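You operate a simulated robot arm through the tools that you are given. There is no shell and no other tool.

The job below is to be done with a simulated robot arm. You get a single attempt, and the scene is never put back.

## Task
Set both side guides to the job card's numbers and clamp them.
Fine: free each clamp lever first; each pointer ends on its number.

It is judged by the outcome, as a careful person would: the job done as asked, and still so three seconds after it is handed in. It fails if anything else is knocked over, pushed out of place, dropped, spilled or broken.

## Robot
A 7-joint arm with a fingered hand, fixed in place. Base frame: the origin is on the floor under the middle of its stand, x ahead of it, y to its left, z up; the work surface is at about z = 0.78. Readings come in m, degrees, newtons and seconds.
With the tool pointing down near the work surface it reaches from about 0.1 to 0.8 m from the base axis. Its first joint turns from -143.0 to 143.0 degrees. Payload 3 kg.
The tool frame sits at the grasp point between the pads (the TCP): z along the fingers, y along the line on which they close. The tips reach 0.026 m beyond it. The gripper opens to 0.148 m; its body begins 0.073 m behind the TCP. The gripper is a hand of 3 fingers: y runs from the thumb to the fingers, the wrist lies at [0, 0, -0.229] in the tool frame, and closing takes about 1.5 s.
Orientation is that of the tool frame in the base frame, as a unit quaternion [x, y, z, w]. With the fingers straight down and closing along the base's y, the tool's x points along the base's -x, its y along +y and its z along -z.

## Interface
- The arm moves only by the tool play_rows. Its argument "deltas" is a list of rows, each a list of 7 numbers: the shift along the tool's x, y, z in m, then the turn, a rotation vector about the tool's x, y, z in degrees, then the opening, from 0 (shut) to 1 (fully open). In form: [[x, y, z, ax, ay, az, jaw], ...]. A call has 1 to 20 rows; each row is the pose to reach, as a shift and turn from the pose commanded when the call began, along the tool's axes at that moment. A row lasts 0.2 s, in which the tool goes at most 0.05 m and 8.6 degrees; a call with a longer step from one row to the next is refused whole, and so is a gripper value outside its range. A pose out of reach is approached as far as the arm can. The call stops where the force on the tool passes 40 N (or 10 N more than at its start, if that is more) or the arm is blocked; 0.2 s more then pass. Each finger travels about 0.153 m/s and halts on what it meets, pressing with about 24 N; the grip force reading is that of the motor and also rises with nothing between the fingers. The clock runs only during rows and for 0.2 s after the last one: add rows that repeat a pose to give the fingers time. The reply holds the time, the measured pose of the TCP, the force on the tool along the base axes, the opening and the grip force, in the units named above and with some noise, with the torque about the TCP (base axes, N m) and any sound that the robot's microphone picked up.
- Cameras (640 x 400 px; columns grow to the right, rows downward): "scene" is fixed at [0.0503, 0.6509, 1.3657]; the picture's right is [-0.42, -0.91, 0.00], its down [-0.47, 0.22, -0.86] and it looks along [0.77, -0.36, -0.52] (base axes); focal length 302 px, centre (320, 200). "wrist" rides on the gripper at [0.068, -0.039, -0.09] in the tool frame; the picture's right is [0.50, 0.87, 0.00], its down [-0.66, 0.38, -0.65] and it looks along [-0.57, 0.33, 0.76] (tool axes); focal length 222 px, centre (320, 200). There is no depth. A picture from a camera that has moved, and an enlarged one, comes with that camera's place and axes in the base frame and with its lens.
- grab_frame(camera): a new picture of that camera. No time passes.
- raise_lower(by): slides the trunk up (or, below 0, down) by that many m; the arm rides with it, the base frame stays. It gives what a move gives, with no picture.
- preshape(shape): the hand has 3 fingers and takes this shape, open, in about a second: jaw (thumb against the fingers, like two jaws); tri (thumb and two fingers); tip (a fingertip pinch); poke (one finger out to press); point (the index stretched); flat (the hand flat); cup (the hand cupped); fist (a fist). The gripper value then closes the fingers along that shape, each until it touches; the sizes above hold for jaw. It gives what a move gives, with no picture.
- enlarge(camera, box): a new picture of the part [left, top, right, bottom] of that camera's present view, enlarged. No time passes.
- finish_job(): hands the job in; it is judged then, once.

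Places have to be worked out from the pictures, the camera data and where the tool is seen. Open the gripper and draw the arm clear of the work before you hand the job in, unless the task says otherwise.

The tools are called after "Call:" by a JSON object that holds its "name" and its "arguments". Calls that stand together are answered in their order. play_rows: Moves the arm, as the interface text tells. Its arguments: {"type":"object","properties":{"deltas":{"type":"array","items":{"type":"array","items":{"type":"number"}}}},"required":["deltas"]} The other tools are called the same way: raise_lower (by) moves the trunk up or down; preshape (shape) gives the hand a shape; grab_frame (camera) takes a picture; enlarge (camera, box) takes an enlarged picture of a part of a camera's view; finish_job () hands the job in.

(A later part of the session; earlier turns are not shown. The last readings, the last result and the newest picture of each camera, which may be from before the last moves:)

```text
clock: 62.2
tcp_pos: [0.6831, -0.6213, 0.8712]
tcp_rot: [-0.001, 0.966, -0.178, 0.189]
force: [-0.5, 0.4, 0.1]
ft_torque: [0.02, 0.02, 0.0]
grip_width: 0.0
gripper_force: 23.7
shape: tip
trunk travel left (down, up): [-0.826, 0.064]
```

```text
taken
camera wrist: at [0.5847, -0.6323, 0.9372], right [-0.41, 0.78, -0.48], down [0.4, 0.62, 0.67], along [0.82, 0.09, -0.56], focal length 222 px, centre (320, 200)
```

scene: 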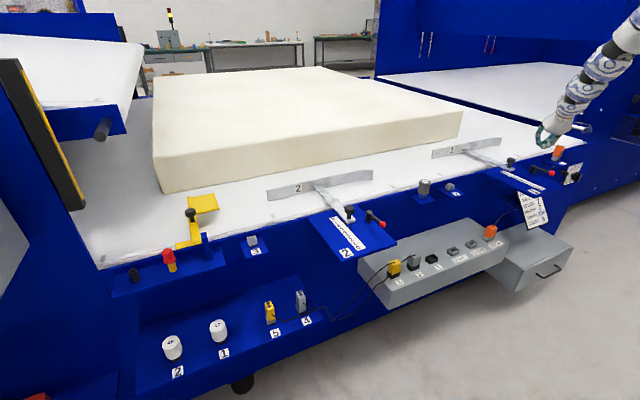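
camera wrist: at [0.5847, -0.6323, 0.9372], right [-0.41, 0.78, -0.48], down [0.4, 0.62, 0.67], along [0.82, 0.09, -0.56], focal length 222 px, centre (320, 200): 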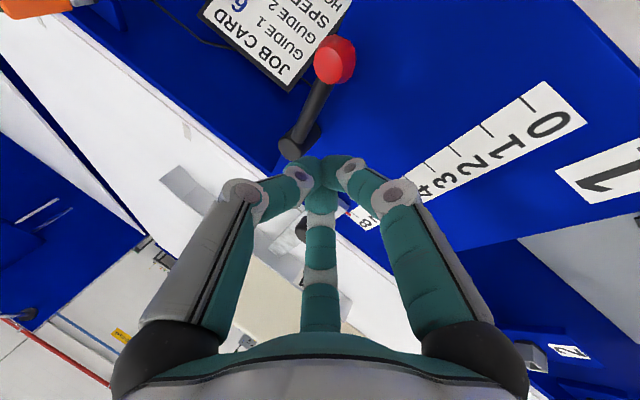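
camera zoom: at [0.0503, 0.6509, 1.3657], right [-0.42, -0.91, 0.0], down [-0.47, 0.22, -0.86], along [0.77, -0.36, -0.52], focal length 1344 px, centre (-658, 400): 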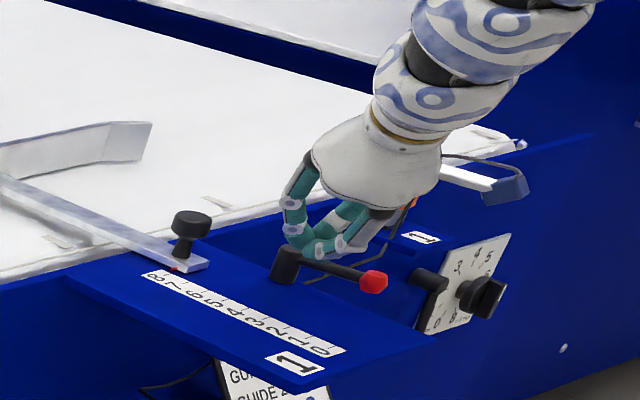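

The stylus is just above the lever's +y side. I'll finish the descent, staying slightly more to +y for clearance.

Call:
{"name": "play_rows", "arguments": {"deltas": [[0.0058, 0.0055, 0.006, 0, 0, 0, 0], [0.0116, 0.011, 0.012, 0, 0, 0, 0], [0.0174, 0.0166, 0.018, 0, 0, 0, 0], [0.0174, 0.0166, 0.018, 0, 0, 0, 0]]}}

Call:
{"name": "enlarge", "arguments": {"camera": "scene", "box": [500, 130, 580, 190]}}

Call:
{"name": "enlarge", "arguments": {"camera": "wrist", "box": [220, 20, 440, 220]}}

```text
clock: 63.2
tcp_pos: [0.6742, -0.6137, 0.8445]
tcp_rot: [-0.002, 0.966, -0.177, 0.188]
force: [0.5, 0.5, -0.4]
ft_torque: [0.02, 0.03, -0.03]
grip_width: 0.0
gripper_force: 24.3
shape: tip
trunk travel left (down, up): [-0.826, 0.064]
```

```text
6.67 times, centred on (540, 160) of scene
camera zoom: at [0.0503, 0.6509, 1.3657], right [-0.42, -0.91, 0.0], down [-0.47, 0.22, -0.86], along [0.77, -0.36, -0.52], focal length 2016 px, centre (-1147, 467)
```

zoom: 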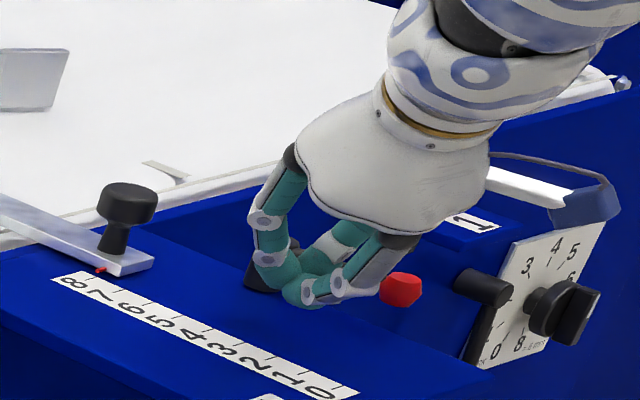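

```text
2.00 times, centred on (330, 120) of wrist
camera zoom: at [0.5756, -0.6232, 0.9106], right [-0.41, 0.78, -0.48], down [0.4, 0.62, 0.68], along [0.82, 0.09, -0.56], focal length 444 px, centre (300, 360)
```

zoom: 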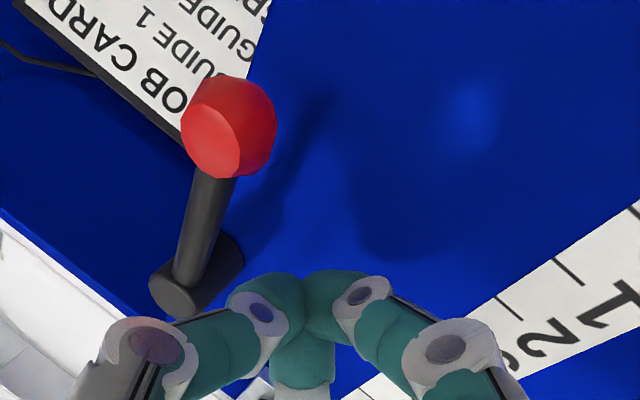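

Stylus is in place beside lever 1. I'll push −y by ~32 mm, as with guide 2.

Call:
{"name": "play_rows", "arguments": {"deltas": [[0.0002, -0.0075, 0.0029, 0, 0, 0, 0], [0.0005, -0.015, 0.0058, 0, 0, 0, 0], [0.0007, -0.0225, 0.0086, 0, 0, 0, 0], [0.0009, -0.03, 0.0115, 0, 0, 0, 0], [0.0009, -0.03, 0.0115, 0, 0, 0, 0]]}}

Call:
{"name": "enlarge", "arguments": {"camera": "wrist", "box": [220, 20, 440, 220]}}

```text
clock: 64.4
tcp_pos: [0.675, -0.644, 0.843]
tcp_rot: [-0.001, 0.966, -0.177, 0.188]
force: [-0.5, -0.2, 0.3]
ft_torque: [0.03, 0.01, 0.03]
grip_width: 0.0001
gripper_force: 24.1
shape: tip
trunk travel left (down, up): [-0.826, 0.064]
```

```text
2.00 times, centred on (330, 120) of wrist
camera zoom: at [0.5755, -0.6542, 0.9098], right [-0.41, 0.78, -0.48], down [0.4, 0.62, 0.68], along [0.82, 0.09, -0.56], focal length 444 px, centre (300, 360)
```

zoom: 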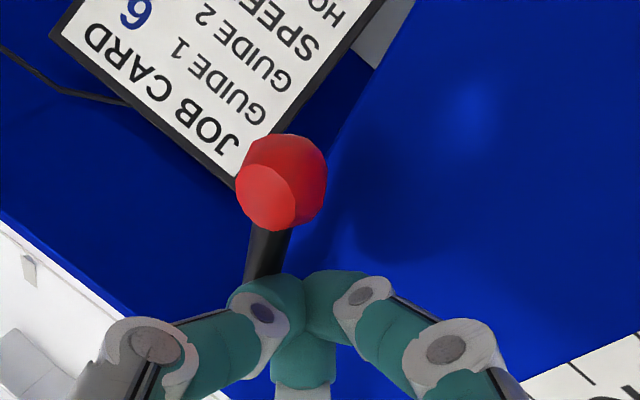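

Lever 1 is swinging out freely (~13°). I'll continue around the arc to roughly 60–70°.

Call:
{"name": "play_rows", "arguments": {"deltas": [[0.0045, -0.0093, 0.0018, 0, 0, 0, 0], [0.009, -0.0187, 0.0036, 0, 0, 0, 0], [0.0135, -0.028, 0.0054, 0, 0, 0, 0], [0.0106, -0.0325, 0.0083, 0, 0, 0, 0], [0.0077, -0.037, 0.0113, 0, 0, 0, 0], [0.0033, -0.0401, 0.0144, 0, 0, 0, 0], [-0.0011, -0.0433, 0.0175, 0, 0, 0, 0], [-0.0011, -0.0433, 0.0175, 0, 0, 0, 0]]}}

Call:
{"name": "enlarge", "arguments": {"camera": "wrist", "box": [220, 20, 440, 220]}}

Call:
{"name": "enlarge", "arguments": {"camera": "scene", "box": [500, 130, 580, 190]}}

```text
clock: 66.2
tcp_pos: [0.6795, -0.6919, 0.8438]
tcp_rot: [-0.001, 0.966, -0.178, 0.188]
force: [-0.3, 0.9, 0.2]
ft_torque: [0.01, -0.03, 0.03]
grip_width: 0.0
gripper_force: 24.0
shape: tip
trunk travel left (down, up): [-0.826, 0.064]
```

```text
2.00 times, centred on (330, 120) of wrist
camera zoom: at [0.5803, -0.7015, 0.9104], right [-0.41, 0.78, -0.48], down [0.4, 0.62, 0.67], along [0.82, 0.09, -0.56], focal length 444 px, centre (300, 360)
```

zoom: 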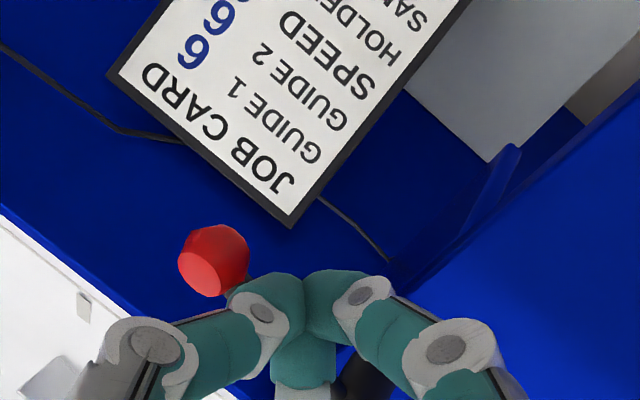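

```text
6.67 times, centred on (540, 160) of scene
camera zoom: at [0.0503, 0.6509, 1.3657], right [-0.42, -0.91, 0.0], down [-0.47, 0.22, -0.86], along [0.77, -0.36, -0.52], focal length 2016 px, centre (-1147, 467)
```

zoom: 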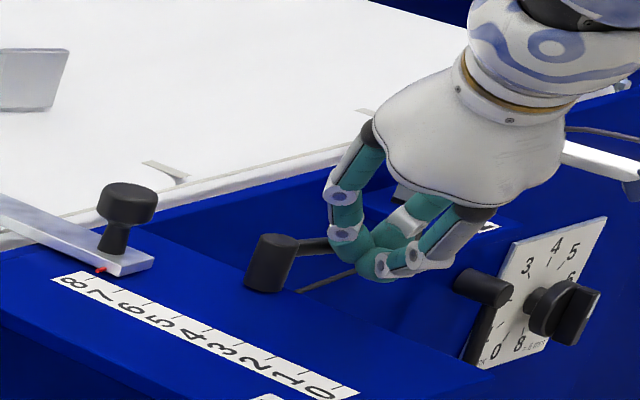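

Lever 1 is at ~68°. I'll push a bit more to reach its stop.

Call:
{"name": "play_rows", "arguments": {"deltas": [[-0.004, -0.002, 0.0025, 0, 0, 0, 0], [-0.008, -0.0041, 0.005, 0, 0, 0, 0], [-0.0117, -0.0048, 0.0068, 0, 0, 0, 0], [-0.0117, -0.0048, 0.0068, 0, 0, 0, 0]]}}

Call:
{"name": "enlarge", "arguments": {"camera": "wrist", "box": [220, 20, 440, 220]}}

```text
clock: 67.2
tcp_pos: [0.6925, -0.6974, 0.8436]
tcp_rot: [0.0, 0.966, -0.176, 0.189]
force: [-14.8, 4.8, 2.3]
ft_torque: [0.11, 0.24, -0.01]
grip_width: 0.0001
gripper_force: 24.4
shape: tip
trunk travel left (down, up): [-0.826, 0.064]
```

```text
2.00 times, centred on (330, 120) of wrist
camera zoom: at [0.5931, -0.7073, 0.9101], right [-0.41, 0.78, -0.48], down [0.4, 0.62, 0.68], along [0.82, 0.09, -0.56], focal length 444 px, centre (300, 360)
```

zoom: 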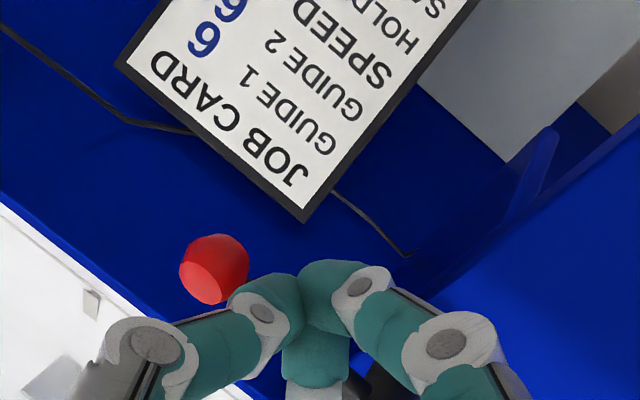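

Force −15 N: lever 1 is at its stop, so guide 1 is freed. I'll back off, lift clear, and look at knob 1.

Call:
{"name": "play_rows", "arguments": {"deltas": [[0.0133, 0.0084, -0.0088, 0, 0, 0, 0], [0.0266, 0.0167, -0.0177, 0, 0, 0, 0], [0.0145, 0.0053, -0.0466, 0, 0, 0, 0], [0.0024, -0.0061, -0.0754, 0, 0, 0, 0], [-0.0097, -0.0175, -0.1043, 0, 0, 0, 0], [-0.0097, -0.0175, -0.1043, 0, 0, 0, 0]]}}

Call:
{"name": "grab_frame", "arguments": {"camera": "wrist"}}

Call:
{"name": "enlarge", "arguments": {"camera": "scene", "box": [490, 140, 570, 200]}}

```text
clock: 68.6
tcp_pos: [0.662, -0.6727, 0.9432]
tcp_rot: [0.0, 0.966, -0.176, 0.188]
force: [-0.9, 0.2, 0.8]
ft_torque: [-0.02, 0.0, 0.02]
grip_width: 0.0
gripper_force: 23.9
shape: tip
trunk travel left (down, up): [-0.826, 0.064]
```

```text
taken
camera wrist: at [0.5631, -0.6834, 1.0105], right [-0.41, 0.78, -0.48], down [0.4, 0.62, 0.68], along [0.82, 0.09, -0.56], focal length 222 px, centre (320, 200)
```

wrist: 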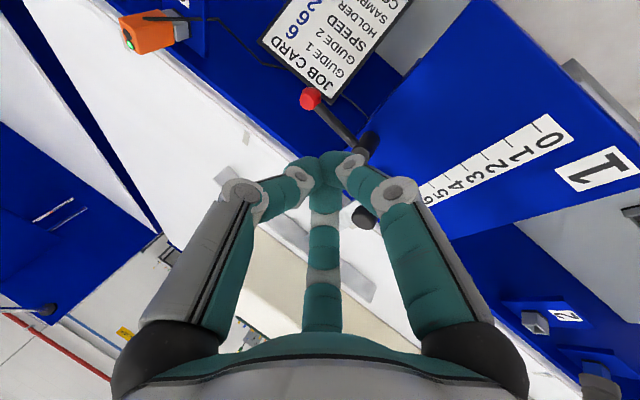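

```text
6.67 times, centred on (530, 170) of scene
camera zoom: at [0.0503, 0.6509, 1.3657], right [-0.42, -0.91, 0.0], down [-0.47, 0.22, -0.86], along [0.77, -0.36, -0.52], focal length 2016 px, centre (-1080, 400)
```

zoom: 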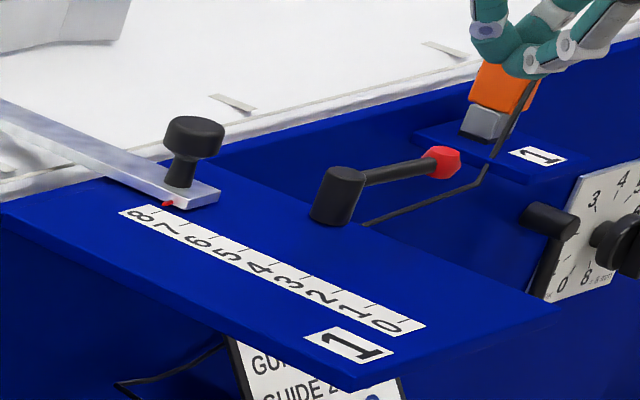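

Guide 1's knob is at ≈(0.788,−0.599), pointer near 8. I'll move above it and open the fingers partly, to pinch the knob and draw it back ~40 mm.

Call:
{"name": "play_rows", "arguments": {"deltas": [[-0.027, 0.0227, 0.009, 0, 0, 0, 0.2], [-0.054, 0.0454, 0.0181, 0, 0, 0, 0.5], [-0.081, 0.0681, 0.0271, 0, 0, 0, 0.5], [-0.1079, 0.0908, 0.0362, 0, 0, 0, 0.5], [-0.1079, 0.0908, 0.0362, 0, 0, 0, 0.5], [-0.1079, 0.0908, 0.0362, 0, 0, 0, 0.5]]}}

Call:
{"name": "grab_frame", "arguments": {"camera": "wrist"}}

Call:
{"name": "enlarge", "arguments": {"camera": "scene", "box": [480, 110, 580, 190]}}

```text
clock: 70.0
tcp_pos: [0.7816, -0.5934, 0.9214]
tcp_rot: [0.0, 0.966, -0.178, 0.188]
force: [-0.4, -0.3, -0.7]
ft_torque: [-0.02, -0.02, 0.02]
grip_width: 0.0734
gripper_force: 0.1
shape: tip
trunk travel left (down, up): [-0.826, 0.064]
```

```text
taken
camera wrist: at [0.682, -0.6036, 0.9874], right [-0.41, 0.78, -0.48], down [0.4, 0.62, 0.67], along [0.82, 0.09, -0.56], focal length 222 px, centre (320, 200)
```

wrist: 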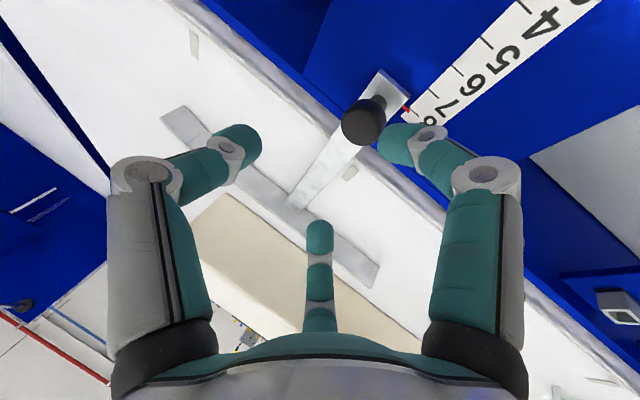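

```text
5.00 times, centred on (530, 150) of scene
camera zoom: at [0.0503, 0.6509, 1.3657], right [-0.42, -0.91, 0.0], down [-0.47, 0.22, -0.86], along [0.77, -0.36, -0.52], focal length 1512 px, centre (-730, 450)
```

zoom: 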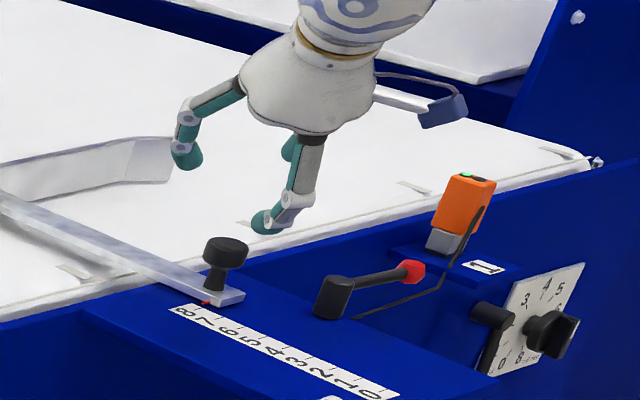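

From here the knob computes to ≈(0.784,−0.600). I'll narrow the opening to ~56 mm (so the lower finger clears the platform) and descend part of the way.

Call:
{"name": "play_rows", "arguments": {"deltas": [[0, 0, 0, 0, 0, 0, 0.38], [0.0058, 0.0052, 0.0128, 0, 0, 0, 0.38], [0.0116, 0.0104, 0.0255, 0, 0, 0, 0.38], [0.0175, 0.0156, 0.0383, 0, 0, 0, 0.38], [0.0175, 0.0156, 0.0383, 0, 0, 0, 0.38]]}}

Call:
{"name": "grab_frame", "arguments": {"camera": "wrist"}}

Call:
{"name": "enlarge", "arguments": {"camera": "scene", "box": [490, 130, 570, 190]}}

```text
clock: 71.2
tcp_pos: [0.7798, -0.5946, 0.8767]
tcp_rot: [-0.001, 0.966, -0.178, 0.188]
force: [-0.3, 0.6, -0.6]
ft_torque: [-0.04, -0.03, -0.02]
grip_width: 0.0566
gripper_force: 0.0
shape: tip
trunk travel left (down, up): [-0.826, 0.064]
```

```text
taken
camera wrist: at [0.6816, -0.6053, 0.9429], right [-0.41, 0.78, -0.48], down [0.4, 0.62, 0.68], along [0.82, 0.09, -0.56], focal length 222 px, centre (320, 200)
```

wrist: 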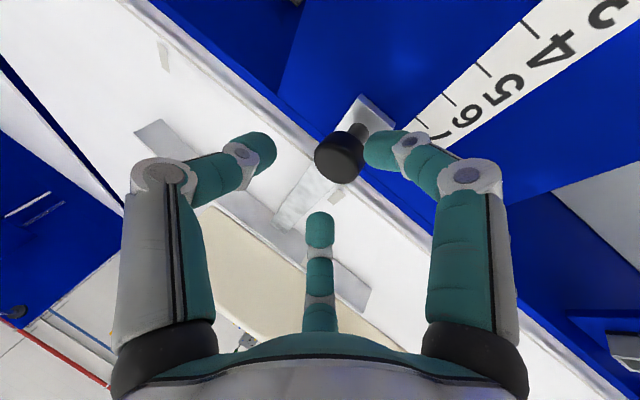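

```text
6.67 times, centred on (530, 160) of scene
camera zoom: at [0.0503, 0.6509, 1.3657], right [-0.42, -0.91, 0.0], down [-0.47, 0.22, -0.86], along [0.77, -0.36, -0.52], focal length 2016 px, centre (-1080, 467)
```

zoom: 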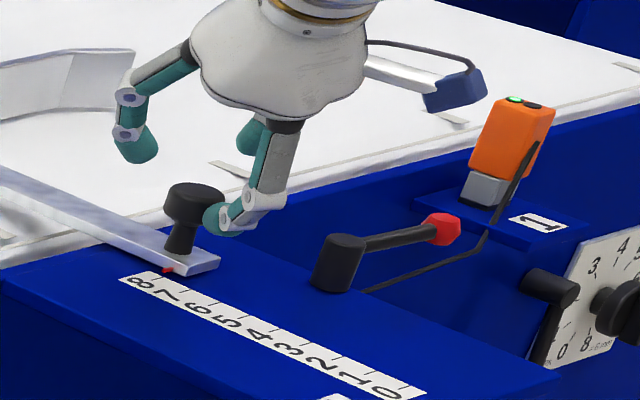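

The lower finger is close to the knob's edge, so I'll shift 4 mm toward it, open slightly, then complete the descent.

Call:
{"name": "play_rows", "arguments": {"deltas": [[0.0034, 0.0014, -0.002, 0, 0, 0, 0.42], [0.0034, 0.0014, -0.002, 0, 0, 0, 0.42], [0.0069, 0.0047, 0.0064, 0, 0, 0, 0.42], [0.0104, 0.008, 0.0148, 0, 0, 0, 0.42], [0.014, 0.0114, 0.0232, 0, 0, 0, 0.42], [0.014, 0.0114, 0.0232, 0, 0, 0, 0.42]]}}

Call:
{"name": "grab_frame", "arguments": {"camera": "wrist"}}

Call:
{"name": "enlarge", "arguments": {"camera": "scene", "box": [490, 130, 570, 190]}}

```text
clock: 72.6
tcp_pos: [0.7758, -0.5932, 0.8466]
tcp_rot: [-0.001, 0.966, -0.176, 0.188]
force: [-0.7, -0.5, -0.7]
ft_torque: [0.04, -0.01, 0.01]
grip_width: 0.0617
gripper_force: 0.2
shape: tip
trunk travel left (down, up): [-0.826, 0.064]
```

```text
taken
camera wrist: at [0.6776, -0.6044, 0.9135], right [-0.41, 0.78, -0.48], down [0.4, 0.62, 0.68], along [0.82, 0.09, -0.56], focal length 222 px, centre (320, 200)
```

wrist: 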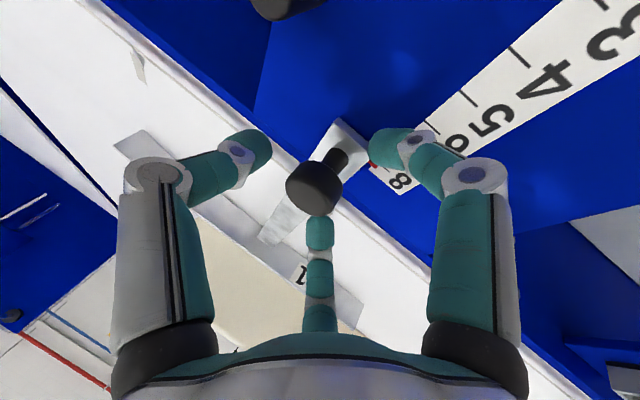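

```text
6.67 times, centred on (530, 160) of scene
camera zoom: at [0.0503, 0.6509, 1.3657], right [-0.42, -0.91, 0.0], down [-0.47, 0.22, -0.86], along [0.77, -0.36, -0.52], focal length 2016 px, centre (-1080, 467)
```

zoom: 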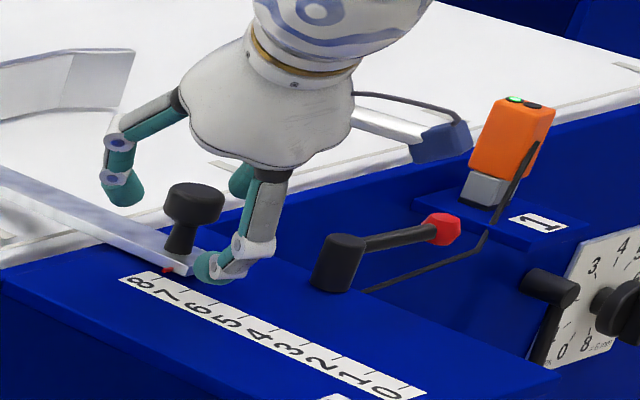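

Knob head sits between the three fingertips. I'll close the pinch now.

Call:
{"name": "play_rows", "arguments": {"deltas": [[0, 0, 0, 0, 0, 0, 0.3], [0, 0, 0, 0, 0, 0, 0.2], [0, 0, 0, 0, 0, 0, 0.1], [0, 0, 0, 0, 0, 0, 0.1], [0, 0, 0, 0, 0, 0, 0.1]]}}

Call:
{"name": "grab_frame", "arguments": {"camera": "wrist"}}

Call:
{"name": "enlarge", "arguments": {"camera": "scene", "box": [490, 130, 570, 190]}}

```text
clock: 73.8
tcp_pos: [0.7755, -0.5939, 0.8459]
tcp_rot: [-0.002, 0.966, -0.176, 0.188]
force: [1.8, -1.5, -4.4]
ft_torque: [0.0, -0.05, -0.02]
grip_width: 0.0238
gripper_force: 24.5
shape: tip
trunk travel left (down, up): [-0.826, 0.064]
```

```text
taken
camera wrist: at [0.6779, -0.6048, 0.9129], right [-0.41, 0.78, -0.48], down [0.4, 0.62, 0.68], along [0.82, 0.09, -0.56], focal length 222 px, centre (320, 200)
```

wrist: 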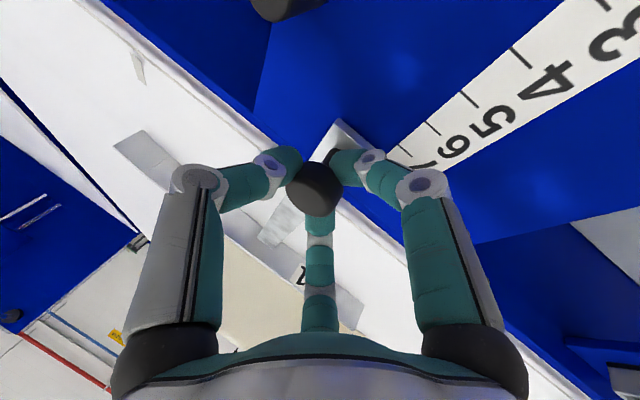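

```text
6.67 times, centred on (530, 160) of scene
camera zoom: at [0.0503, 0.6509, 1.3657], right [-0.42, -0.91, 0.0], down [-0.47, 0.22, -0.86], along [0.77, -0.36, -0.52], focal length 2016 px, centre (-1080, 467)
```

zoom: 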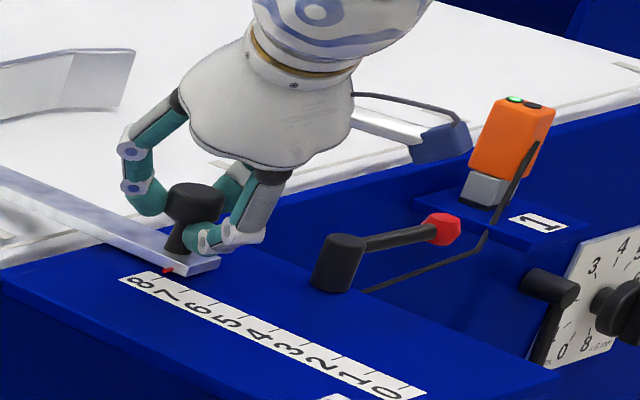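

The knob is held (24 N, width 24 mm). I'll draw it straight back in −x by 25 mm first.

Call:
{"name": "play_rows", "arguments": {"deltas": [[0.0058, -0.0004, -0.0023, 0, 0, 0, 0.1], [0.0116, -0.0008, -0.0045, 0, 0, 0, 0.1], [0.0174, -0.0012, -0.0068, 0, 0, 0, 0.1], [0.0232, -0.0017, -0.0091, 0, 0, 0, 0.1], [0.0232, -0.0017, -0.0091, 0, 0, 0, 0.1]]}}

Call:
{"name": "grab_frame", "arguments": {"camera": "wrist"}}

Call:
{"name": "enlarge", "arguments": {"camera": "scene", "box": [500, 150, 550, 187]}}

```text
clock: 75.0
tcp_pos: [0.7515, -0.5963, 0.8477]
tcp_rot: [-0.001, 0.966, -0.176, 0.188]
force: [2.7, 0.1, -2.8]
ft_torque: [0.04, -0.12, -0.02]
grip_width: 0.0235
gripper_force: 23.9
shape: tip
trunk travel left (down, up): [-0.826, 0.064]
```

```text
taken
camera wrist: at [0.6524, -0.605, 0.9128], right [-0.41, 0.78, -0.48], down [0.4, 0.62, 0.68], along [0.82, 0.09, -0.56], focal length 222 px, centre (320, 200)
```

wrist: 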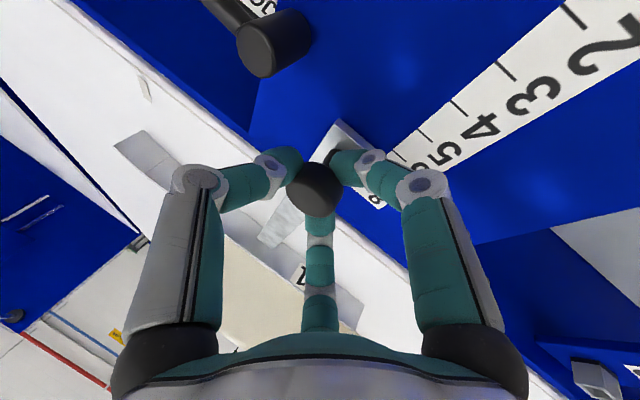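

```text
10.81 times, centred on (525, 168) of scene
camera zoom: at [0.0503, 0.6509, 1.3657], right [-0.42, -0.91, 0.0], down [-0.47, 0.22, -0.86], along [0.77, -0.36, -0.52], focal length 3270 px, centre (-1896, 540)
```

zoom: 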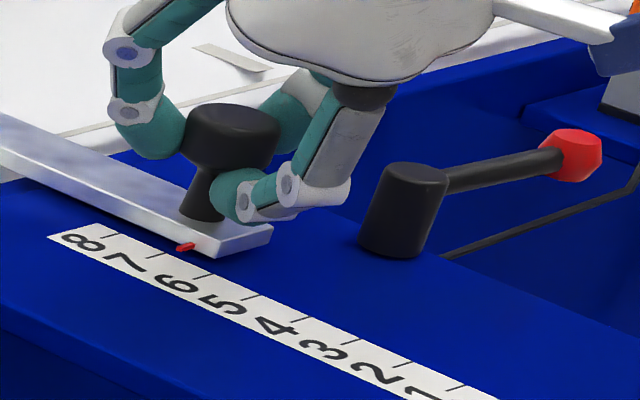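

The guide follows. I'll zoom on its pointer to read it.

Call:
{"name": "enlarge", "arguments": {"camera": "scene", "box": [503, 164, 529, 180]}}

Call:
{"name": "enlarge", "arguments": {"camera": "wrist", "box": [310, 100, 470, 220]}}

```text
16.00 times, centred on (516, 172) of scene
camera zoom: at [0.0503, 0.6509, 1.3657], right [-0.42, -0.91, 0.0], down [-0.47, 0.22, -0.86], along [0.77, -0.36, -0.52], focal length 4840 px, centre (-2816, 648)
```

zoom: 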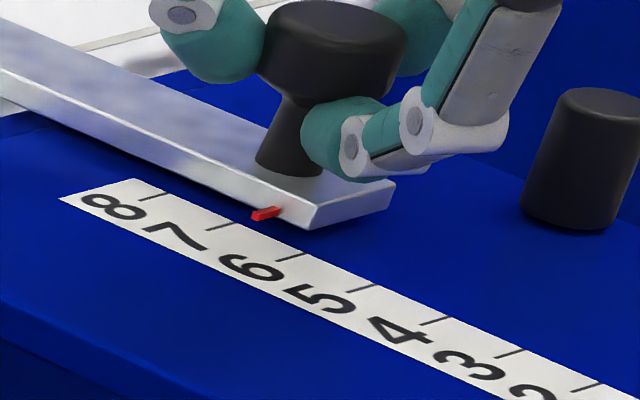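

```text
3.33 times, centred on (390, 160) of wrist
camera zoom: at [0.6524, -0.605, 0.9128], right [-0.41, 0.78, -0.48], down [0.4, 0.62, 0.68], along [0.82, 0.09, -0.56], focal length 740 px, centre (87, 333)
```

zoom: 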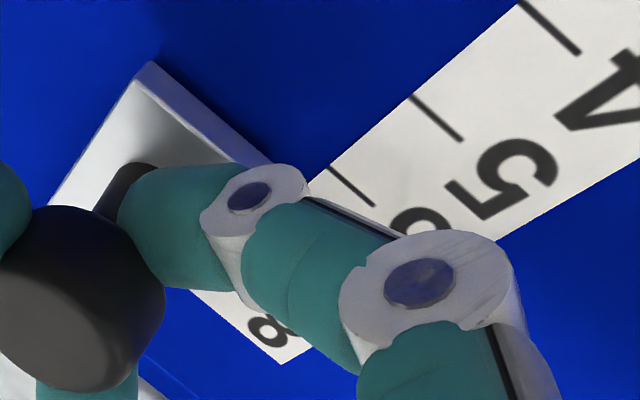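

Scene reading is ~7.0, i.e. ≈6.65–6.7 after parallax correction. I'll pull another 12 mm.

Call:
{"name": "play_rows", "arguments": {"deltas": [[0.0056, -0.0004, -0.0022, 0, 0, 0, 0.1], [0.0111, -0.0008, -0.0044, 0, 0, 0, 0.1], [0.0111, -0.0008, -0.0044, 0, 0, 0, 0.1]]}}

Call:
{"name": "enlarge", "arguments": {"camera": "scene", "box": [503, 164, 529, 180]}}

```text
clock: 75.8
tcp_pos: [0.7391, -0.5956, 0.8469]
tcp_rot: [-0.001, 0.966, -0.177, 0.188]
force: [2.8, -6.8, -3.3]
ft_torque: [-0.05, -0.07, -0.03]
grip_width: 0.0234
gripper_force: 23.7
shape: tip
trunk travel left (down, up): [-0.826, 0.064]
```

```text
16.00 times, centred on (516, 172) of scene
camera zoom: at [0.0503, 0.6509, 1.3657], right [-0.42, -0.91, 0.0], down [-0.47, 0.22, -0.86], along [0.77, -0.36, -0.52], focal length 4840 px, centre (-2816, 648)
```

zoom: 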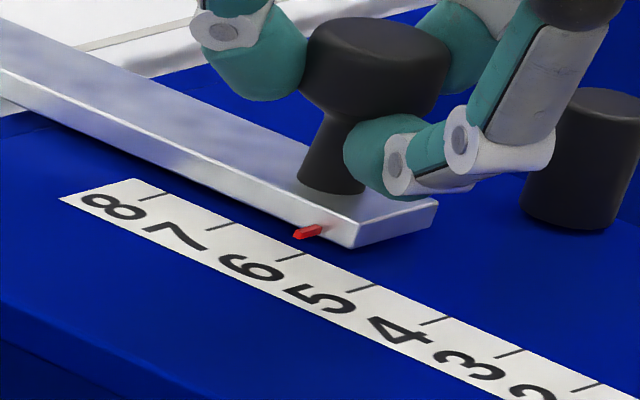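

Corrected reading ≈6.06. I'll draw 1 mm more, then release gently and verify from overhead.

Call:
{"name": "play_rows", "arguments": {"deltas": [[0.001, 0.0005, -0.0005, 0, 0, 0, 0.1], [0.001, 0.0005, -0.0005, 0, 0, 0, 0.1], [0.001, 0.0005, -0.0005, 0, 0, 0, 0.2], [0.001, 0.0005, -0.0005, 0, 0, 0, 0.3], [0.001, 0.0005, -0.0005, 0, 0, 0, 0.4], [0.001, 0.0005, -0.0005, 0, 0, 0, 0.42]]}}

Call:
{"name": "enlarge", "arguments": {"camera": "scene", "box": [503, 164, 529, 180]}}

Call:
{"name": "enlarge", "arguments": {"camera": "scene", "box": [490, 130, 570, 190]}}

Call:
{"name": "grab_frame", "arguments": {"camera": "wrist"}}

```text
clock: 77.2
tcp_pos: [0.738, -0.5935, 0.8465]
tcp_rot: [-0.001, 0.966, -0.177, 0.188]
force: [-0.1, 0.2, -0.4]
ft_torque: [-0.02, -0.02, 0.0]
grip_width: 0.0622
gripper_force: 0.1
shape: tip
trunk travel left (down, up): [-0.826, 0.064]
```

```text
16.00 times, centred on (516, 172) of scene
camera zoom: at [0.0503, 0.6509, 1.3657], right [-0.42, -0.91, 0.0], down [-0.47, 0.22, -0.86], along [0.77, -0.36, -0.52], focal length 4840 px, centre (-2816, 648)
```

zoom: 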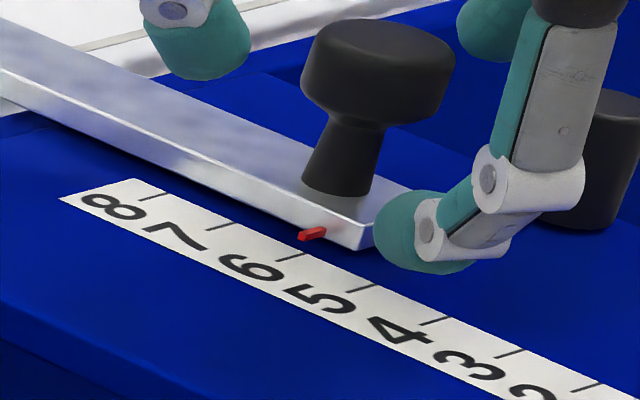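

```text
6.67 times, centred on (530, 160) of scene
camera zoom: at [0.0503, 0.6509, 1.3657], right [-0.42, -0.91, 0.0], down [-0.47, 0.22, -0.86], along [0.77, -0.36, -0.52], focal length 2016 px, centre (-1080, 467)
```

zoom: 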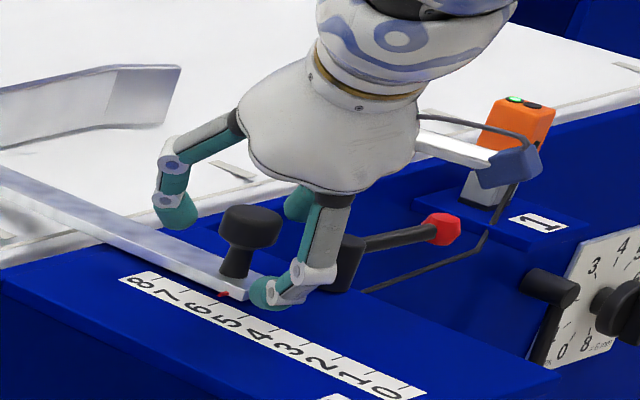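

```text
taken
camera wrist: at [0.6393, -0.604, 0.9129], right [-0.41, 0.78, -0.48], down [0.4, 0.62, 0.68], along [0.82, 0.09, -0.56], focal length 222 px, centre (320, 200)
```

wrist: 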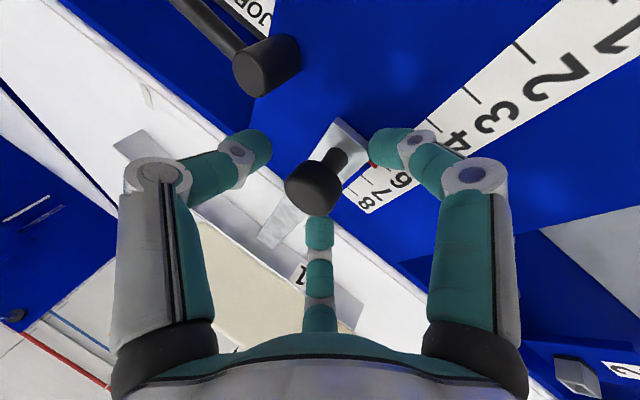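

Fingers are open and the pointer reads ≈6.03 after correction. I'll lift straight up and take a closer look with the wrist camera.

Call:
{"name": "play_rows", "arguments": {"deltas": [[-0.0073, -0.0069, -0.0173, 0, 0, 0, 0.42], [-0.0145, -0.0137, -0.0347, 0, 0, 0, 0.42], [-0.0218, -0.0206, -0.052, 0, 0, 0, 0.42], [-0.029, -0.0274, -0.0693, 0, 0, 0, 0.42], [-0.029, -0.0274, -0.0693, 0, 0, 0, 0.42]]}}

Call:
{"name": "enlarge", "arguments": {"camera": "wrist", "box": [330, 30, 490, 150]}}

Call:
{"name": "enlarge", "arguments": {"camera": "scene", "box": [503, 164, 529, 180]}}

```text
clock: 78.4
tcp_pos: [0.738, -0.5967, 0.9264]
tcp_rot: [-0.001, 0.966, -0.177, 0.188]
force: [0.1, 0.1, 0.3]
ft_torque: [0.0, 0.01, 0.03]
grip_width: 0.0618
gripper_force: 0.0
shape: tip
trunk travel left (down, up): [-0.826, 0.064]
```

```text
3.33 times, centred on (410, 90) of wrist
camera zoom: at [0.6393, -0.6067, 0.993], right [-0.41, 0.78, -0.48], down [0.4, 0.62, 0.68], along [0.82, 0.09, -0.56], focal length 740 px, centre (20, 567)
```

zoom: 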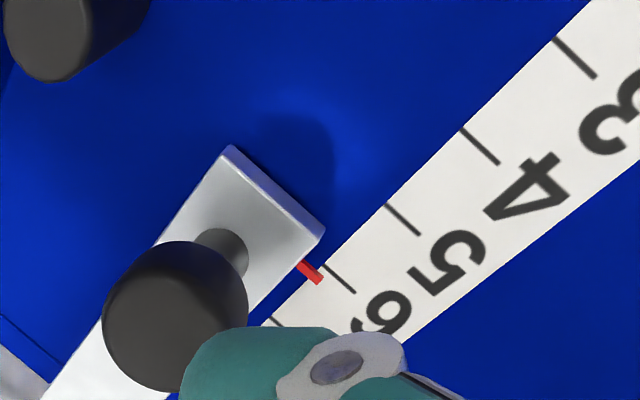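

```text
16.00 times, centred on (516, 172) of scene
camera zoom: at [0.0503, 0.6509, 1.3657], right [-0.42, -0.91, 0.0], down [-0.47, 0.22, -0.86], along [0.77, -0.36, -0.52], focal length 4840 px, centre (-2816, 648)
```

zoom: 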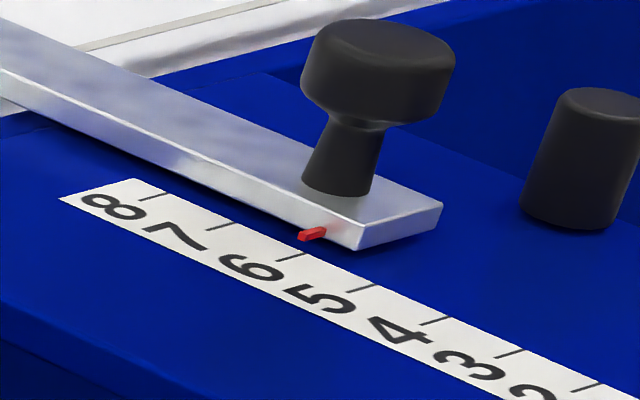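

Both views agree on ≈6.07–6.09, about 1.6 mm high. I'll re-grip the knob and draw it 1.6 mm further back.

Call:
{"name": "play_rows", "arguments": {"deltas": [[0.0073, 0.0069, 0.0173, 0, 0, 0, 0.42], [0.0145, 0.0137, 0.0347, 0, 0, 0, 0.42], [0.0218, 0.0206, 0.052, 0, 0, 0, 0.42], [0.029, 0.0274, 0.0693, 0, 0, 0, 0.42], [0.029, 0.0274, 0.0693, 0, 0, 0, 0.42]]}}

Call:
{"name": "play_rows", "arguments": {"deltas": [[0, 0, 0, 0, 0, 0, 0.3], [0, 0, 0, 0, 0, 0, 0.2], [0, 0, 0, 0, 0, 0, 0.1], [0, 0, 0, 0, 0, 0, 0.1], [0, 0, 0, 0, 0, 0, 0.1]]}}

Call:
{"name": "enlarge", "arguments": {"camera": "scene", "box": [503, 164, 529, 180]}}

```text
clock: 79.6
tcp_pos: [0.7377, -0.5945, 0.8465]
tcp_rot: [-0.001, 0.966, -0.177, 0.188]
force: [0.5, 0.1, -0.2]
ft_torque: [0.03, 0.01, 0.0]
grip_width: 0.062
gripper_force: 0.1
shape: tip
trunk travel left (down, up): [-0.826, 0.064]
```

```text
clock: 80.8
tcp_pos: [0.738, -0.5965, 0.8465]
tcp_rot: [-0.001, 0.966, -0.176, 0.188]
force: [1.3, -2.6, -5.7]
ft_torque: [0.03, -0.06, 0.0]
grip_width: 0.0231
gripper_force: 24.0
shape: tip
trunk travel left (down, up): [-0.826, 0.064]
```

```text
16.00 times, centred on (516, 172) of scene
camera zoom: at [0.0503, 0.6509, 1.3657], right [-0.42, -0.91, 0.0], down [-0.47, 0.22, -0.86], along [0.77, -0.36, -0.52], focal length 4840 px, centre (-2816, 648)
```

zoom: 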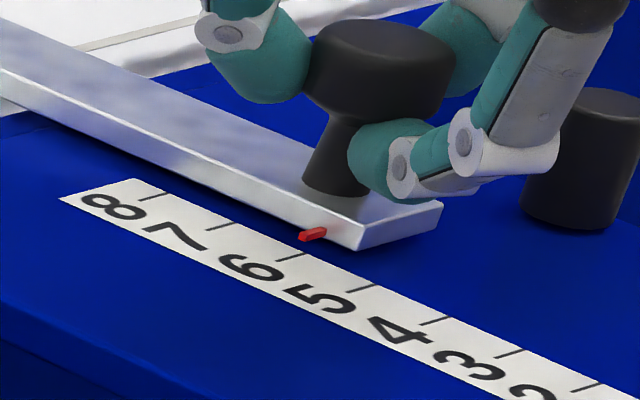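

Re-gripped without shifting. Now a 1.8 mm pull in −x, then release.

Call:
{"name": "play_rows", "arguments": {"deltas": [[0.0009, 0, -0.0003, 0, 0, 0, 0.1], [0.0017, -0.0001, -0.0007, 0, 0, 0, 0.1], [0.0017, -0.0001, -0.0007, 0, 0, 0, 0.1], [0.0017, -0.0001, -0.0007, 0, 0, 0, 0.1]]}}

Call:
{"name": "enlarge", "arguments": {"camera": "scene", "box": [503, 164, 529, 180]}}

```text
clock: 81.8
tcp_pos: [0.7373, -0.5957, 0.8446]
tcp_rot: [-0.001, 0.966, -0.177, 0.188]
force: [1.7, -5.3, -5.2]
ft_torque: [-0.04, -0.04, -0.06]
grip_width: 0.0233
gripper_force: 23.9
shape: tip
trunk travel left (down, up): [-0.826, 0.064]
```

```text
16.00 times, centred on (516, 172) of scene
camera zoom: at [0.0503, 0.6509, 1.3657], right [-0.42, -0.91, 0.0], down [-0.47, 0.22, -0.86], along [0.77, -0.36, -0.52], focal length 4840 px, centre (-2816, 648)
```

zoom: 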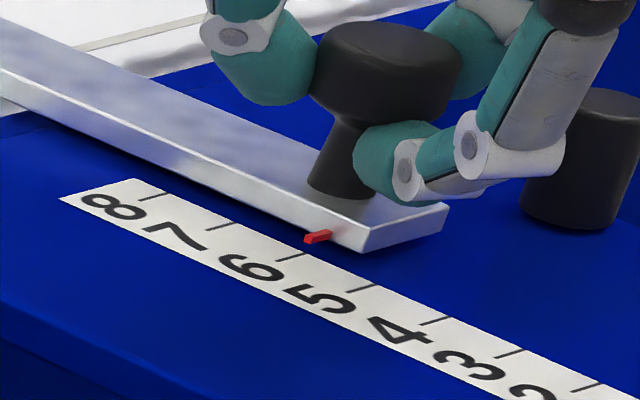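

Pointer moved ~0.08 units to ≈6.0. I'll open the fingers, lift and verify again.

Call:
{"name": "play_rows", "arguments": {"deltas": [[0, 0, 0, 0, 0, 0, 0.2], [0, 0, 0, 0, 0, 0, 0.3], [0, 0, 0, 0, 0, 0, 0.42], [0, 0, 0, 0, 0, 0, 0.42], [-0.0073, -0.0069, -0.0173, 0, 0, 0, 0.42], [-0.0145, -0.0137, -0.0347, 0, 0, 0, 0.42], [-0.0218, -0.0206, -0.052, 0, 0, 0, 0.42], [-0.029, -0.0274, -0.0693, 0, 0, 0, 0.42], [-0.029, -0.0274, -0.0693, 0, 0, 0, 0.42]]}}

Call:
{"name": "enlarge", "arguments": {"camera": "wrist", "box": [360, 60, 450, 130]}}

Call:
{"name": "enlarge", "arguments": {"camera": "scene", "box": [503, 164, 529, 180]}}

```text
clock: 83.8
tcp_pos: [0.7369, -0.5928, 0.9277]
tcp_rot: [-0.001, 0.966, -0.177, 0.188]
force: [0.0, 0.5, -0.1]
ft_torque: [-0.01, 0.01, -0.04]
grip_width: 0.062
gripper_force: 0.1
shape: tip
trunk travel left (down, up): [-0.826, 0.064]
```

```text
5.71 times, centred on (405, 95) of wrist
camera zoom: at [0.6385, -0.6036, 0.9942], right [-0.41, 0.78, -0.48], down [0.4, 0.62, 0.68], along [0.82, 0.09, -0.56], focal length 1269 px, centre (-166, 800)
```

zoom: 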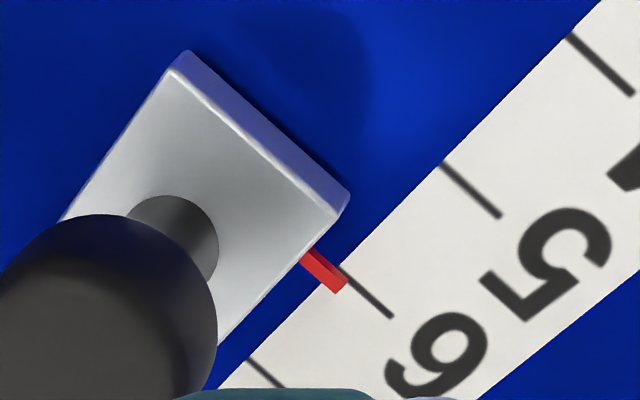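

```text
16.00 times, centred on (516, 172) of scene
camera zoom: at [0.0503, 0.6509, 1.3657], right [-0.42, -0.91, 0.0], down [-0.47, 0.22, -0.86], along [0.77, -0.36, -0.52], focal length 4840 px, centre (-2816, 648)
```

zoom: 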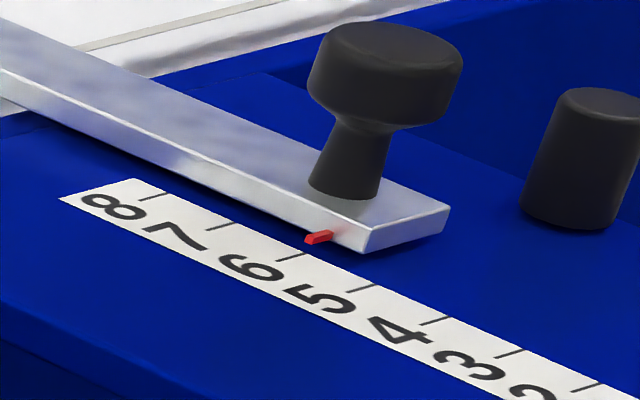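

Guide 1 now reads ≈5.99 in both views. To clamp it, I'll use the outer (far) fingertip of the partly open hand as a hook on the +x side of lever 1; first move above that spot.

Call:
{"name": "play_rows", "arguments": {"deltas": [[0.0114, -0.0316, 0.007, 0, 0, 0, 0.36], [0.0228, -0.0631, 0.014, 0, 0, 0, 0.36], [0.0342, -0.0947, 0.021, 0, 0, 0, 0.36], [0.0456, -0.1262, 0.0281, 0, 0, 0, 0.36], [0.0456, -0.1262, 0.0281, 0, 0, 0, 0.36]]}}

Call:
{"name": "grab_frame", "arguments": {"camera": "wrist"}}

Call:
{"name": "enlarge", "arguments": {"camera": "scene", "box": [490, 110, 610, 200]}}

```text
clock: 85.0
tcp_pos: [0.6988, -0.728, 0.9268]
tcp_rot: [-0.001, 0.966, -0.177, 0.187]
force: [-0.4, -0.9, -0.6]
ft_torque: [-0.04, -0.02, -0.01]
grip_width: 0.0536
gripper_force: 0.1
shape: tip
trunk travel left (down, up): [-0.826, 0.064]
```

```text
taken
camera wrist: at [0.5995, -0.7369, 0.994], right [-0.41, 0.78, -0.48], down [0.4, 0.62, 0.67], along [0.82, 0.09, -0.56], focal length 222 px, centre (320, 200)
```

wrist: 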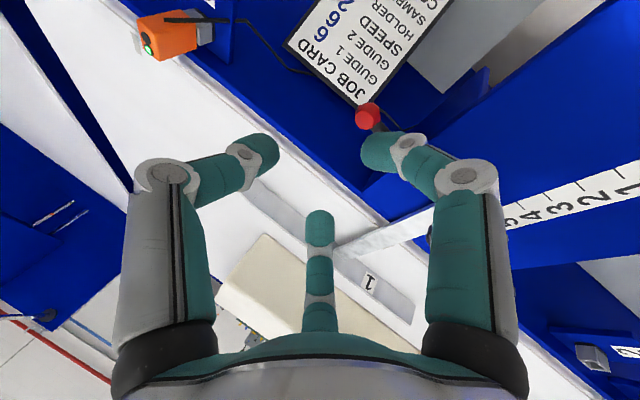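

```text
4.44 times, centred on (550, 155) of scene
camera zoom: at [0.0503, 0.6509, 1.3657], right [-0.42, -0.91, 0.0], down [-0.47, 0.22, -0.86], along [0.77, -0.36, -0.52], focal length 1344 px, centre (-702, 400)
```

zoom: 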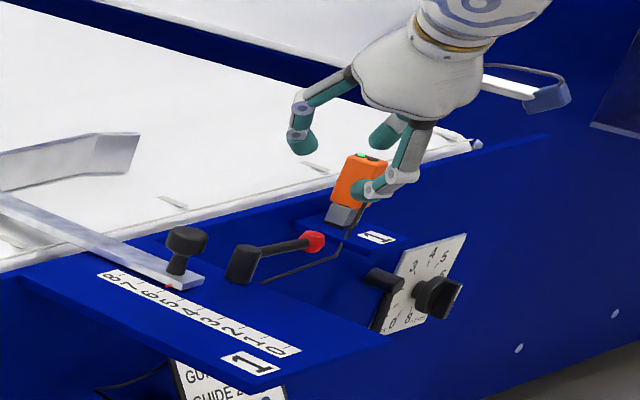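

Ball 1 is at ≈(0.705,−0.734). The far finger should come down ~12 mm to the +x side of the rod. I'll descend 60 % and check.

Call:
{"name": "play_rows", "arguments": {"deltas": [[0.0063, 0.0064, 0.0145, 0, 0, 0, 0.36], [0.0127, 0.0128, 0.029, 0, 0, 0, 0.36], [0.019, 0.0192, 0.0436, 0, 0, 0, 0.36], [0.019, 0.0192, 0.0436, 0, 0, 0, 0.36]]}}

Call:
{"name": "grab_frame", "arguments": {"camera": "wrist"}}

Call:
{"name": "enlarge", "arguments": {"camera": "scene", "box": [500, 120, 590, 187]}}

```text
clock: 86.0
tcp_pos: [0.696, -0.7241, 0.8789]
tcp_rot: [-0.001, 0.966, -0.177, 0.189]
force: [-1.1, -0.1, -0.5]
ft_torque: [0.03, 0.03, 0.01]
grip_width: 0.0535
gripper_force: 0.1
shape: tip
trunk travel left (down, up): [-0.826, 0.064]
```

```text
taken
camera wrist: at [0.5985, -0.7338, 0.9451], right [-0.41, 0.78, -0.48], down [0.4, 0.62, 0.68], along [0.82, 0.09, -0.56], focal length 222 px, centre (320, 200)
```

wrist: 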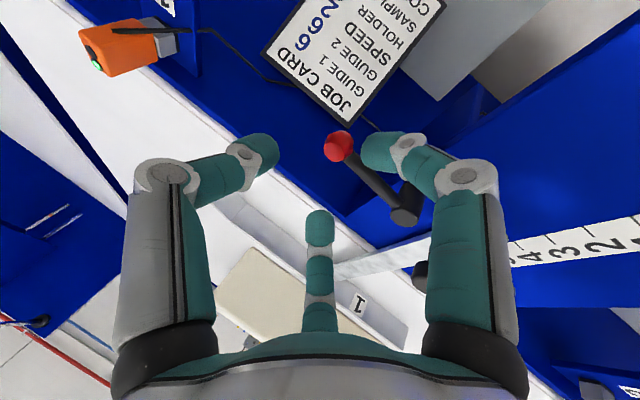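

```text
5.97 times, centred on (545, 154) of scene
camera zoom: at [0.0503, 0.6509, 1.3657], right [-0.42, -0.91, 0.0], down [-0.47, 0.22, -0.86], along [0.77, -0.36, -0.52], focal length 1806 px, centre (-1023, 478)
```

zoom: 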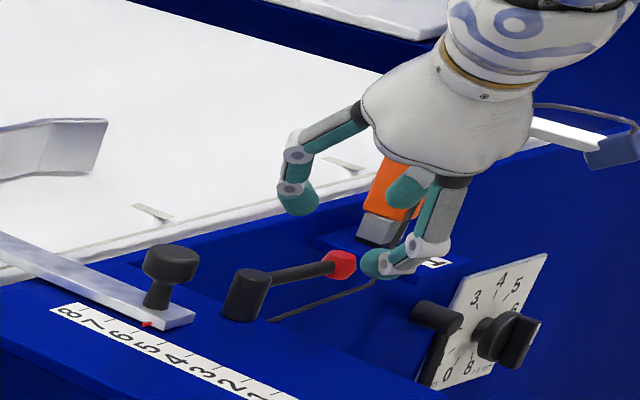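

The rod lies between the far finger (+x side) and the near one, as intended. I'll finish the descent.

Call:
{"name": "play_rows", "arguments": {"deltas": [[0.0042, 0.0043, 0.0097, 0, 0, 0, 0.36], [0.0085, 0.0085, 0.0193, 0, 0, 0, 0.36], [0.0127, 0.0128, 0.029, 0, 0, 0, 0.36], [0.0127, 0.0128, 0.029, 0, 0, 0, 0.36]]}}

Call:
{"name": "grab_frame", "arguments": {"camera": "wrist"}}

Call:
{"name": "enlarge", "arguments": {"camera": "scene", "box": [500, 120, 590, 187]}}

```text
clock: 87.0
tcp_pos: [0.6943, -0.7211, 0.8428]
tcp_rot: [-0.001, 0.966, -0.177, 0.189]
force: [0.6, 0.0, -0.1]
ft_torque: [0.0, -0.02, -0.02]
grip_width: 0.0536
gripper_force: 0.2
shape: tip
trunk travel left (down, up): [-0.826, 0.064]
```

```text
taken
camera wrist: at [0.5963, -0.7318, 0.9112], right [-0.41, 0.78, -0.48], down [0.39, 0.62, 0.68], along [0.82, 0.09, -0.56], focal length 222 px, centre (320, 200)
```

wrist: 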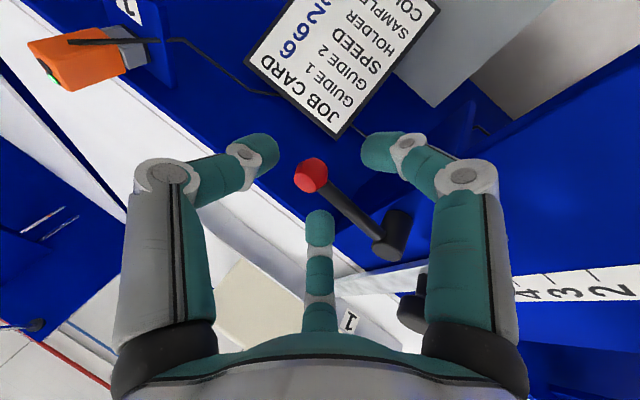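

```text
5.97 times, centred on (545, 154) of scene
camera zoom: at [0.0503, 0.6509, 1.3657], right [-0.42, -0.91, 0.0], down [-0.47, 0.22, -0.86], along [0.77, -0.36, -0.52], focal length 1806 px, centre (-1023, 478)
```

zoom: 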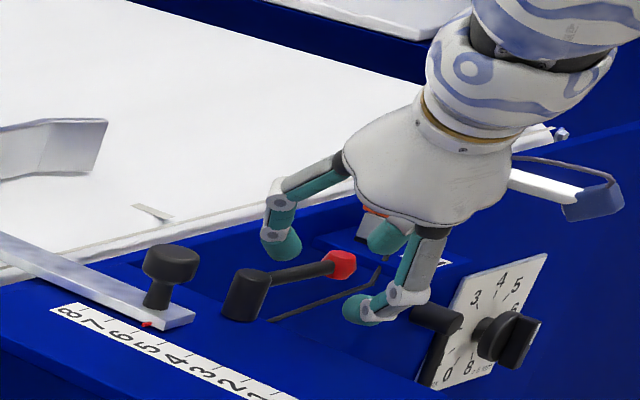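

The far finger is just beyond the rod. I'll sweep −x, following the arc to about 40°, and check.

Call:
{"name": "play_rows", "arguments": {"deltas": [[0.0082, -0.0005, -0.0033, 0, 0, 0, 0.36], [0.0165, -0.0009, -0.0065, 0, 0, 0, 0.36], [0.0247, -0.0014, -0.0098, 0, 0, 0, 0.36], [0.0322, 0.0012, -0.014, 0, 0, 0, 0.36], [0.0397, 0.0039, -0.0182, 0, 0, 0, 0.36], [0.0397, 0.0039, -0.0182, 0, 0, 0, 0.36]]}}

Call:
{"name": "grab_frame", "arguments": {"camera": "wrist"}}

Call:
{"name": "enlarge", "arguments": {"camera": "scene", "box": [500, 120, 590, 187]}}

```text
clock: 88.4
tcp_pos: [0.6531, -0.7149, 0.8431]
tcp_rot: [-0.002, 0.966, -0.177, 0.189]
force: [0.5, 1.1, 3.4]
ft_torque: [0.08, -0.14, -0.01]
grip_width: 0.055
gripper_force: 0.0
shape: tip
trunk travel left (down, up): [-0.826, 0.064]
```

```text
taken
camera wrist: at [0.5544, -0.725, 0.91], right [-0.41, 0.78, -0.48], down [0.4, 0.62, 0.67], along [0.82, 0.09, -0.56], focal length 222 px, centre (320, 200)
```

wrist: 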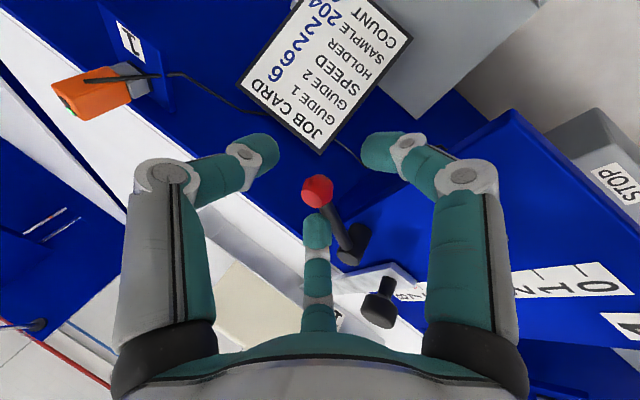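

```text
5.97 times, centred on (545, 154) of scene
camera zoom: at [0.0503, 0.6509, 1.3657], right [-0.42, -0.91, 0.0], down [-0.47, 0.22, -0.86], along [0.77, -0.36, -0.52], focal length 1806 px, centre (-1023, 478)
```

zoom: 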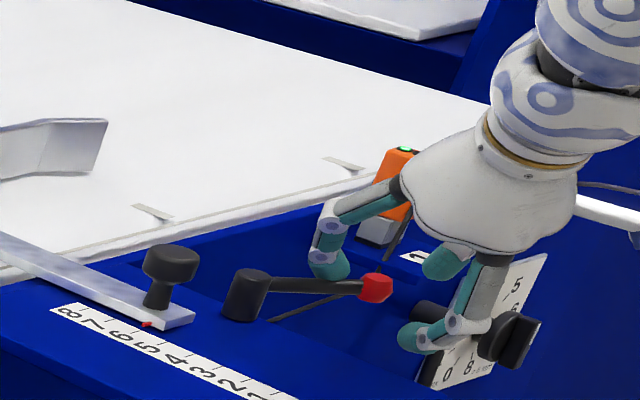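

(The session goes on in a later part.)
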